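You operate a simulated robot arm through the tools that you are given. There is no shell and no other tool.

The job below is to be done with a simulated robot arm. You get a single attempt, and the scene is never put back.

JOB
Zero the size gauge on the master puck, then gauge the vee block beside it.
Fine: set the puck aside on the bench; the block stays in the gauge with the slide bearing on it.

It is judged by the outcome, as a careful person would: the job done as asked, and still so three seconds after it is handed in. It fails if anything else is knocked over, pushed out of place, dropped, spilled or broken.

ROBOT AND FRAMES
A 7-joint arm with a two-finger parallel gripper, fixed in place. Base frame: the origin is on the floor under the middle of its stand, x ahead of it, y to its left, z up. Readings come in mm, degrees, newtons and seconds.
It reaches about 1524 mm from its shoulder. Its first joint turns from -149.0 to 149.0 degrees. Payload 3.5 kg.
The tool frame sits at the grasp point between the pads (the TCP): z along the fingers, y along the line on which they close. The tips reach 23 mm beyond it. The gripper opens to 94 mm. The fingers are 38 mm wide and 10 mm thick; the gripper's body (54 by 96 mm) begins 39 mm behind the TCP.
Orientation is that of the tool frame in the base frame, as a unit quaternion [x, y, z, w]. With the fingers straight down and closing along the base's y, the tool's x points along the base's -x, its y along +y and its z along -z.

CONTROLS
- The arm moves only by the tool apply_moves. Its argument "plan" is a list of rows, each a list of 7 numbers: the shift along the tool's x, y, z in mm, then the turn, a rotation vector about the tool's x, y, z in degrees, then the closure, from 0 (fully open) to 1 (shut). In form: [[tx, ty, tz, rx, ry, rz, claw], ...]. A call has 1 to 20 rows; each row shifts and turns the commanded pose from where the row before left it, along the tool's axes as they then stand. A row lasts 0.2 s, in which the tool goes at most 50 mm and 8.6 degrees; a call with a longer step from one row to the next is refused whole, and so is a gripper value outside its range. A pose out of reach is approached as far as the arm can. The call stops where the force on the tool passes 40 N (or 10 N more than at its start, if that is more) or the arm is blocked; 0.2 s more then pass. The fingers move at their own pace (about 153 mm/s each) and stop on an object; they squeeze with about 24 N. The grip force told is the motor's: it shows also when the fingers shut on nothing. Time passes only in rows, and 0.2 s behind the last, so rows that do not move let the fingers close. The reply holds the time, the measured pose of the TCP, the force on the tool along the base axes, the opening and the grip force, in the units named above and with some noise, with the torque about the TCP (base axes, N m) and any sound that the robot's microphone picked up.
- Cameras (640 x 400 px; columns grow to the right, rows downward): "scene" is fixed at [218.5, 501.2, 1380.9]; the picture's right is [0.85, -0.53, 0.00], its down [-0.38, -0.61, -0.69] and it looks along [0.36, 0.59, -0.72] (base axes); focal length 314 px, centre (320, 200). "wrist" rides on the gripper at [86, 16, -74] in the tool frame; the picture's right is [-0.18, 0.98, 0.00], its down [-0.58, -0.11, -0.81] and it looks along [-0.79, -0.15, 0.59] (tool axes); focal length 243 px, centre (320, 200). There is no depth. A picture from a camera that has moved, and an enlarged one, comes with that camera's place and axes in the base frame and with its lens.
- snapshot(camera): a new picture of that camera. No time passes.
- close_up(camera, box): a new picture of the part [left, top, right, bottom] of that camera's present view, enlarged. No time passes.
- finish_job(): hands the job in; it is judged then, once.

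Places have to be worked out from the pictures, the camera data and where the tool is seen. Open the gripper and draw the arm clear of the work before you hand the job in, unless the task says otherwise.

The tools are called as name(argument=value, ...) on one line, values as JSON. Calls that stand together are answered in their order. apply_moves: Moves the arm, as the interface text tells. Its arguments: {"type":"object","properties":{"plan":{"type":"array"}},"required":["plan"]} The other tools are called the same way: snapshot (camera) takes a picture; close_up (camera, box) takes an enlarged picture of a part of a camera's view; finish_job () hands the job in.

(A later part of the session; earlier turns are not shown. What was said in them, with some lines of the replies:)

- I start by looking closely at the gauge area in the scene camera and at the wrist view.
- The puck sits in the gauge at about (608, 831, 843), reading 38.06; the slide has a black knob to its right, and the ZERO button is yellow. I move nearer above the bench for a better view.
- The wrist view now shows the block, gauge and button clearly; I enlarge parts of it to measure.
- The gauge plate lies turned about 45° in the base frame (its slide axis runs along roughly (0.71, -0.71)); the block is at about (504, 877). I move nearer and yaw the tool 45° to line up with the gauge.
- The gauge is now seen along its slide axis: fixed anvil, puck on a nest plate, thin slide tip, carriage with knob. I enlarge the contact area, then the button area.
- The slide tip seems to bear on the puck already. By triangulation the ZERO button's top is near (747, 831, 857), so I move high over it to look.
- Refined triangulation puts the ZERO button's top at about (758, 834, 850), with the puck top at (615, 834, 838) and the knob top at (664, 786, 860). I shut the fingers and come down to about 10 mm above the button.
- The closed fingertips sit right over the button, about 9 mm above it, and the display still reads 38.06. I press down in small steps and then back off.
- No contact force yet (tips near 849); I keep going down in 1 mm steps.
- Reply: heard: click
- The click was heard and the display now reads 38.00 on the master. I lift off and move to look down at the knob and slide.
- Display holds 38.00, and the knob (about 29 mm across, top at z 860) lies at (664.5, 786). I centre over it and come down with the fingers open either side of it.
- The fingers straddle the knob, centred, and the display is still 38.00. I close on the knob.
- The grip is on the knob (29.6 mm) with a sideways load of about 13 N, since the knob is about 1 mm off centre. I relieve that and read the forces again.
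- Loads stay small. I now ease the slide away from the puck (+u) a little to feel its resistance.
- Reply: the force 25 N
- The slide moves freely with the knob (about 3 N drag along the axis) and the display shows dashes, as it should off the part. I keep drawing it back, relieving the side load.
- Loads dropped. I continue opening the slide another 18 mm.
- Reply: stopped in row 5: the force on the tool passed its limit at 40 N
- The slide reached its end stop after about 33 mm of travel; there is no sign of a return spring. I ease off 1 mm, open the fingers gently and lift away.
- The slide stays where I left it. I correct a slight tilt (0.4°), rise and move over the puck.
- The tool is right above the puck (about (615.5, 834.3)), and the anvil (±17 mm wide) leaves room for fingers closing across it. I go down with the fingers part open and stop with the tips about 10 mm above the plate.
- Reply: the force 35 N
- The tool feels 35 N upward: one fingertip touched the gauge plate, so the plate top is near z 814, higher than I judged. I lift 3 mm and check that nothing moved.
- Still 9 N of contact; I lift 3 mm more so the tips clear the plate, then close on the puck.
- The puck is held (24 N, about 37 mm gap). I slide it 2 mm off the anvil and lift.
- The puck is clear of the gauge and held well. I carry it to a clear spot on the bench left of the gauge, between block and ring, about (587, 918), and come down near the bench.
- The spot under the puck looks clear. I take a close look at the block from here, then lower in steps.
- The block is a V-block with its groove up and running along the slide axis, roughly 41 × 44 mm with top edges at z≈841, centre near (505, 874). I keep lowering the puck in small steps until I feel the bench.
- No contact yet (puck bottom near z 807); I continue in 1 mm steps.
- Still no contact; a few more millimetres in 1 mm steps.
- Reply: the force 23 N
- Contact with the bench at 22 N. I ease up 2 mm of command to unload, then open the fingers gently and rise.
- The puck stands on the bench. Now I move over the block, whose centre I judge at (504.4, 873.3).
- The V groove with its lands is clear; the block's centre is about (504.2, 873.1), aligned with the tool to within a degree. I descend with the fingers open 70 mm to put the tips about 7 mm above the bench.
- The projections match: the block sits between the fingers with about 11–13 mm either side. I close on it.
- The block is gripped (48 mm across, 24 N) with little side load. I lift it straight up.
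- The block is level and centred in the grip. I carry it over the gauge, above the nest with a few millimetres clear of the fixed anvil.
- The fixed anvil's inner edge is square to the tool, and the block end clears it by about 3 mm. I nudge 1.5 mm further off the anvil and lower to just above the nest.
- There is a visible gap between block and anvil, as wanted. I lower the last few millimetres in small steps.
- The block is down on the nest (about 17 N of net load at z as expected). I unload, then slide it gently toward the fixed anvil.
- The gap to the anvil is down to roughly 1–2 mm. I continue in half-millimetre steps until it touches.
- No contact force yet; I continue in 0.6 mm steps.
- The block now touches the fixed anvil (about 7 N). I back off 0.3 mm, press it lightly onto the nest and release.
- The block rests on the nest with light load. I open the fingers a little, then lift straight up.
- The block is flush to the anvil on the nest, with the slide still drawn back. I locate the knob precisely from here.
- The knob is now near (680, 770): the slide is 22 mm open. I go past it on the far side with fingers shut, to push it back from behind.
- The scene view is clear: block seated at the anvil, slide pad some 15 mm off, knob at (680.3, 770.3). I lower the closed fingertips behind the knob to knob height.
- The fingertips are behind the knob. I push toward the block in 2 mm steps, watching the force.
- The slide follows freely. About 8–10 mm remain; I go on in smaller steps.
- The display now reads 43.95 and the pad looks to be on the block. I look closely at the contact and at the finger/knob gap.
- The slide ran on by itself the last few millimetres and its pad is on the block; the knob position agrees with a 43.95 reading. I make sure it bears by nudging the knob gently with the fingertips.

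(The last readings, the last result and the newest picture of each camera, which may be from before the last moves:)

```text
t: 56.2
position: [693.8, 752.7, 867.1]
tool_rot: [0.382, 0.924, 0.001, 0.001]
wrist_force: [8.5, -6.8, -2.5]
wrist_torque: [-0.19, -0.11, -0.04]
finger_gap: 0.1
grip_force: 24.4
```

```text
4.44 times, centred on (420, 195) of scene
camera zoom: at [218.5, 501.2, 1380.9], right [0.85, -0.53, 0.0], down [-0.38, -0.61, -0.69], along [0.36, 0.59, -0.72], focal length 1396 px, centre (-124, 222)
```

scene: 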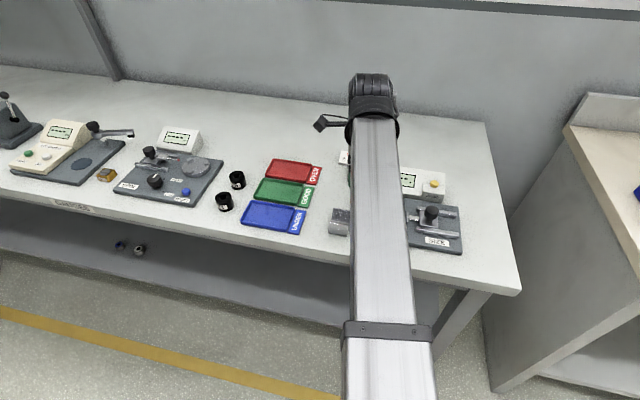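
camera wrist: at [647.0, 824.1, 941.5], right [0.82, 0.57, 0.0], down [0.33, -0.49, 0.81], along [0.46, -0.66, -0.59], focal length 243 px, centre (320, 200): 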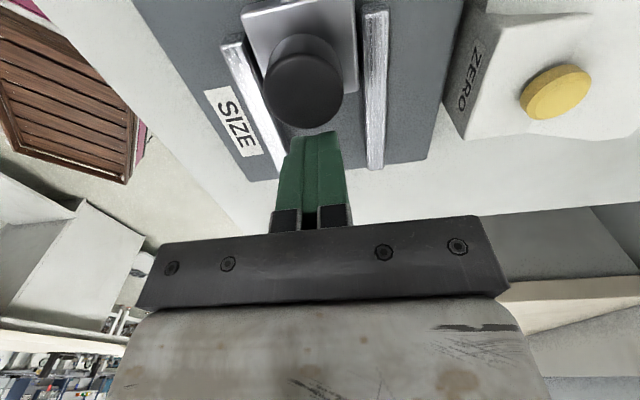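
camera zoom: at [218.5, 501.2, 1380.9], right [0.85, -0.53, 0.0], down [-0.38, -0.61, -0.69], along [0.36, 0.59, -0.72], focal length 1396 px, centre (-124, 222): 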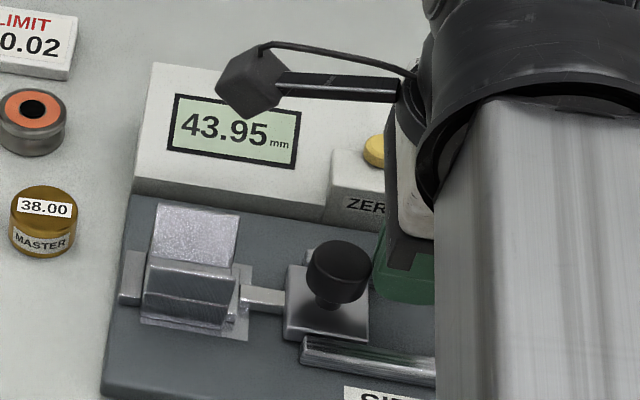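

With about 11 N on the knob the reading stays at 43.95, so the slide bears firmly on the block. I back the fingers straight off the knob, then rise.

apply_moves(plan=[[-1, 0, 0, 0, 0, 0, 1], [-3, 0, 0, 0, 0, 0, 1], [-6, 0, 0, 0, 0, 0, 1], [0, 0, -15, 0, 0, 0, 1], [0, 0, -35, 0, 0, 0, 1], [0, 0, -40, 0, 0, 0, 0.5], [0, 0, -40, 0, 0, 0, 0], [0, 0, -40, 0, 0, 0, 0], [0, 0, 0, 0, 0, 0, 0]])

snapshot(camera="scene")

close_up(camera="scene", box=[320, 130, 480, 250])

```text
t: 58.2
position: [700.0, 746.7, 1035.0]
tool_rot: [0.383, 0.924, 0.001, 0.001]
wrist_force: [-0.4, 0.1, 0.0]
wrist_torque: [-0.02, 0.02, 0.02]
finger_gap: 93.9
grip_force: 0.0
```

```text
taken
```

scene: 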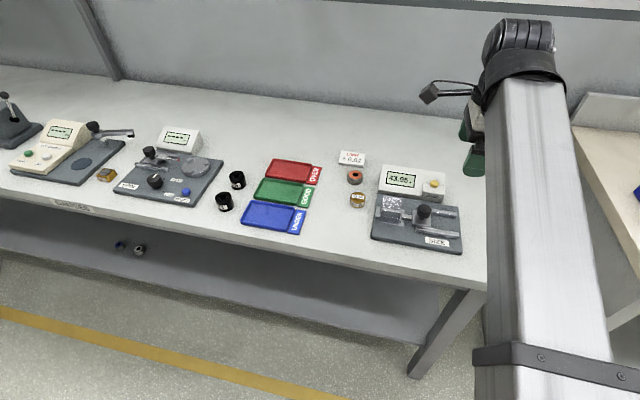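

```text
3.33 times, centred on (400, 190) of scene
camera zoom: at [218.5, 501.2, 1380.9], right [0.85, -0.53, 0.0], down [-0.38, -0.61, -0.69], along [0.36, 0.59, -0.72], focal length 1047 px, centre (53, 233)
```

zoom: 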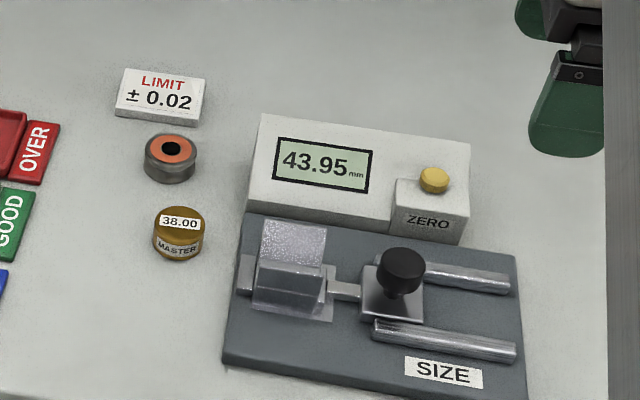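

The reading holds at 43.95 with the arm away, the puck stands on the bench, and nothing else has moved. One last close look at the seated block and slide, after letting a second pass.

apply_moves(plan=[[0, 0, -20, 0, 0, 0, 0], [0, 0, -20, 0, 0, 0, 0], [0, 0, 0, 0, 0, 0, 0], [0, 0, 0, 0, 0, 0, 0], [0, 0, 0, 0, 0, 0, 0]])

close_up(camera="scene", box=[372, 160, 452, 225])

```text
t: 59.4
position: [700.8, 745.7, 1077.2]
tool_rot: [0.383, 0.924, 0.001, 0.001]
wrist_force: [0.1, 0.0, 0.4]
wrist_torque: [-0.01, 0.02, 0.01]
finger_gap: 93.9
grip_force: 0.0
```

```text
6.15 times, centred on (412, 192) of scene
camera zoom: at [218.5, 501.2, 1380.9], right [0.85, -0.53, 0.0], down [-0.38, -0.61, -0.69], along [0.36, 0.59, -0.72], focal length 1933 px, centre (-246, 246)
```

zoom: 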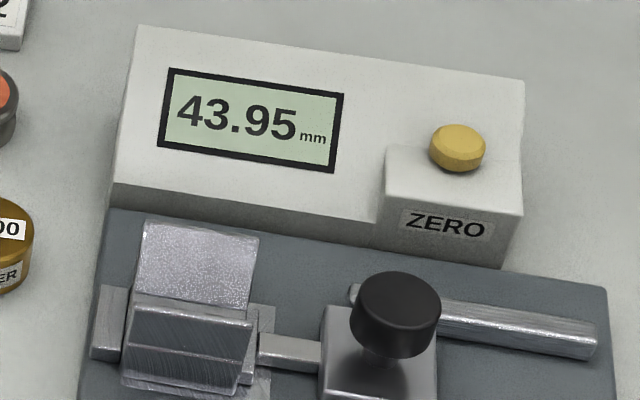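

The block is seated between anvil and slide at a steady 43.95, the puck is set aside, and the gripper is open and clear. I hand the job in.

finish_job()

```text
The job is handed in.
```

The gauge was zeroed on the master puck, and the vee block now sits in it reading 43.95 mm. I handed the job in but don't have the judging result.

- **Zeroing:** with the puck in place the display read 38.06. One press of ZERO brought it to 38.00, and it held there until I drew the slide back.
- **Puck:** it stands on the bench to the left of the gauge, between the ring and where the block was.
- **Block:** it rests on the nest against the fixed anvil, with the slide pad on its other end. With about 11 N on the knob the reading stayed at 43.95, and it was still 43.95 after I drew the arm clear.
- **Which way it was measured:** I kept the block in the orientation it had on the bench, so the reading is its end-to-end length along the groove. The job did not say which dimension to gauge. No target size was shown beyond the ±0.02 limit card, so I did not sort it as under, good or over.
- **Contacts along the way:** one fingertip pressed the gauge plate with about 35 N while I reached for the puck. The slide hit its end stop when I drew it back, which tripped the 40 N force limit. I saw no sign that either moved anything.
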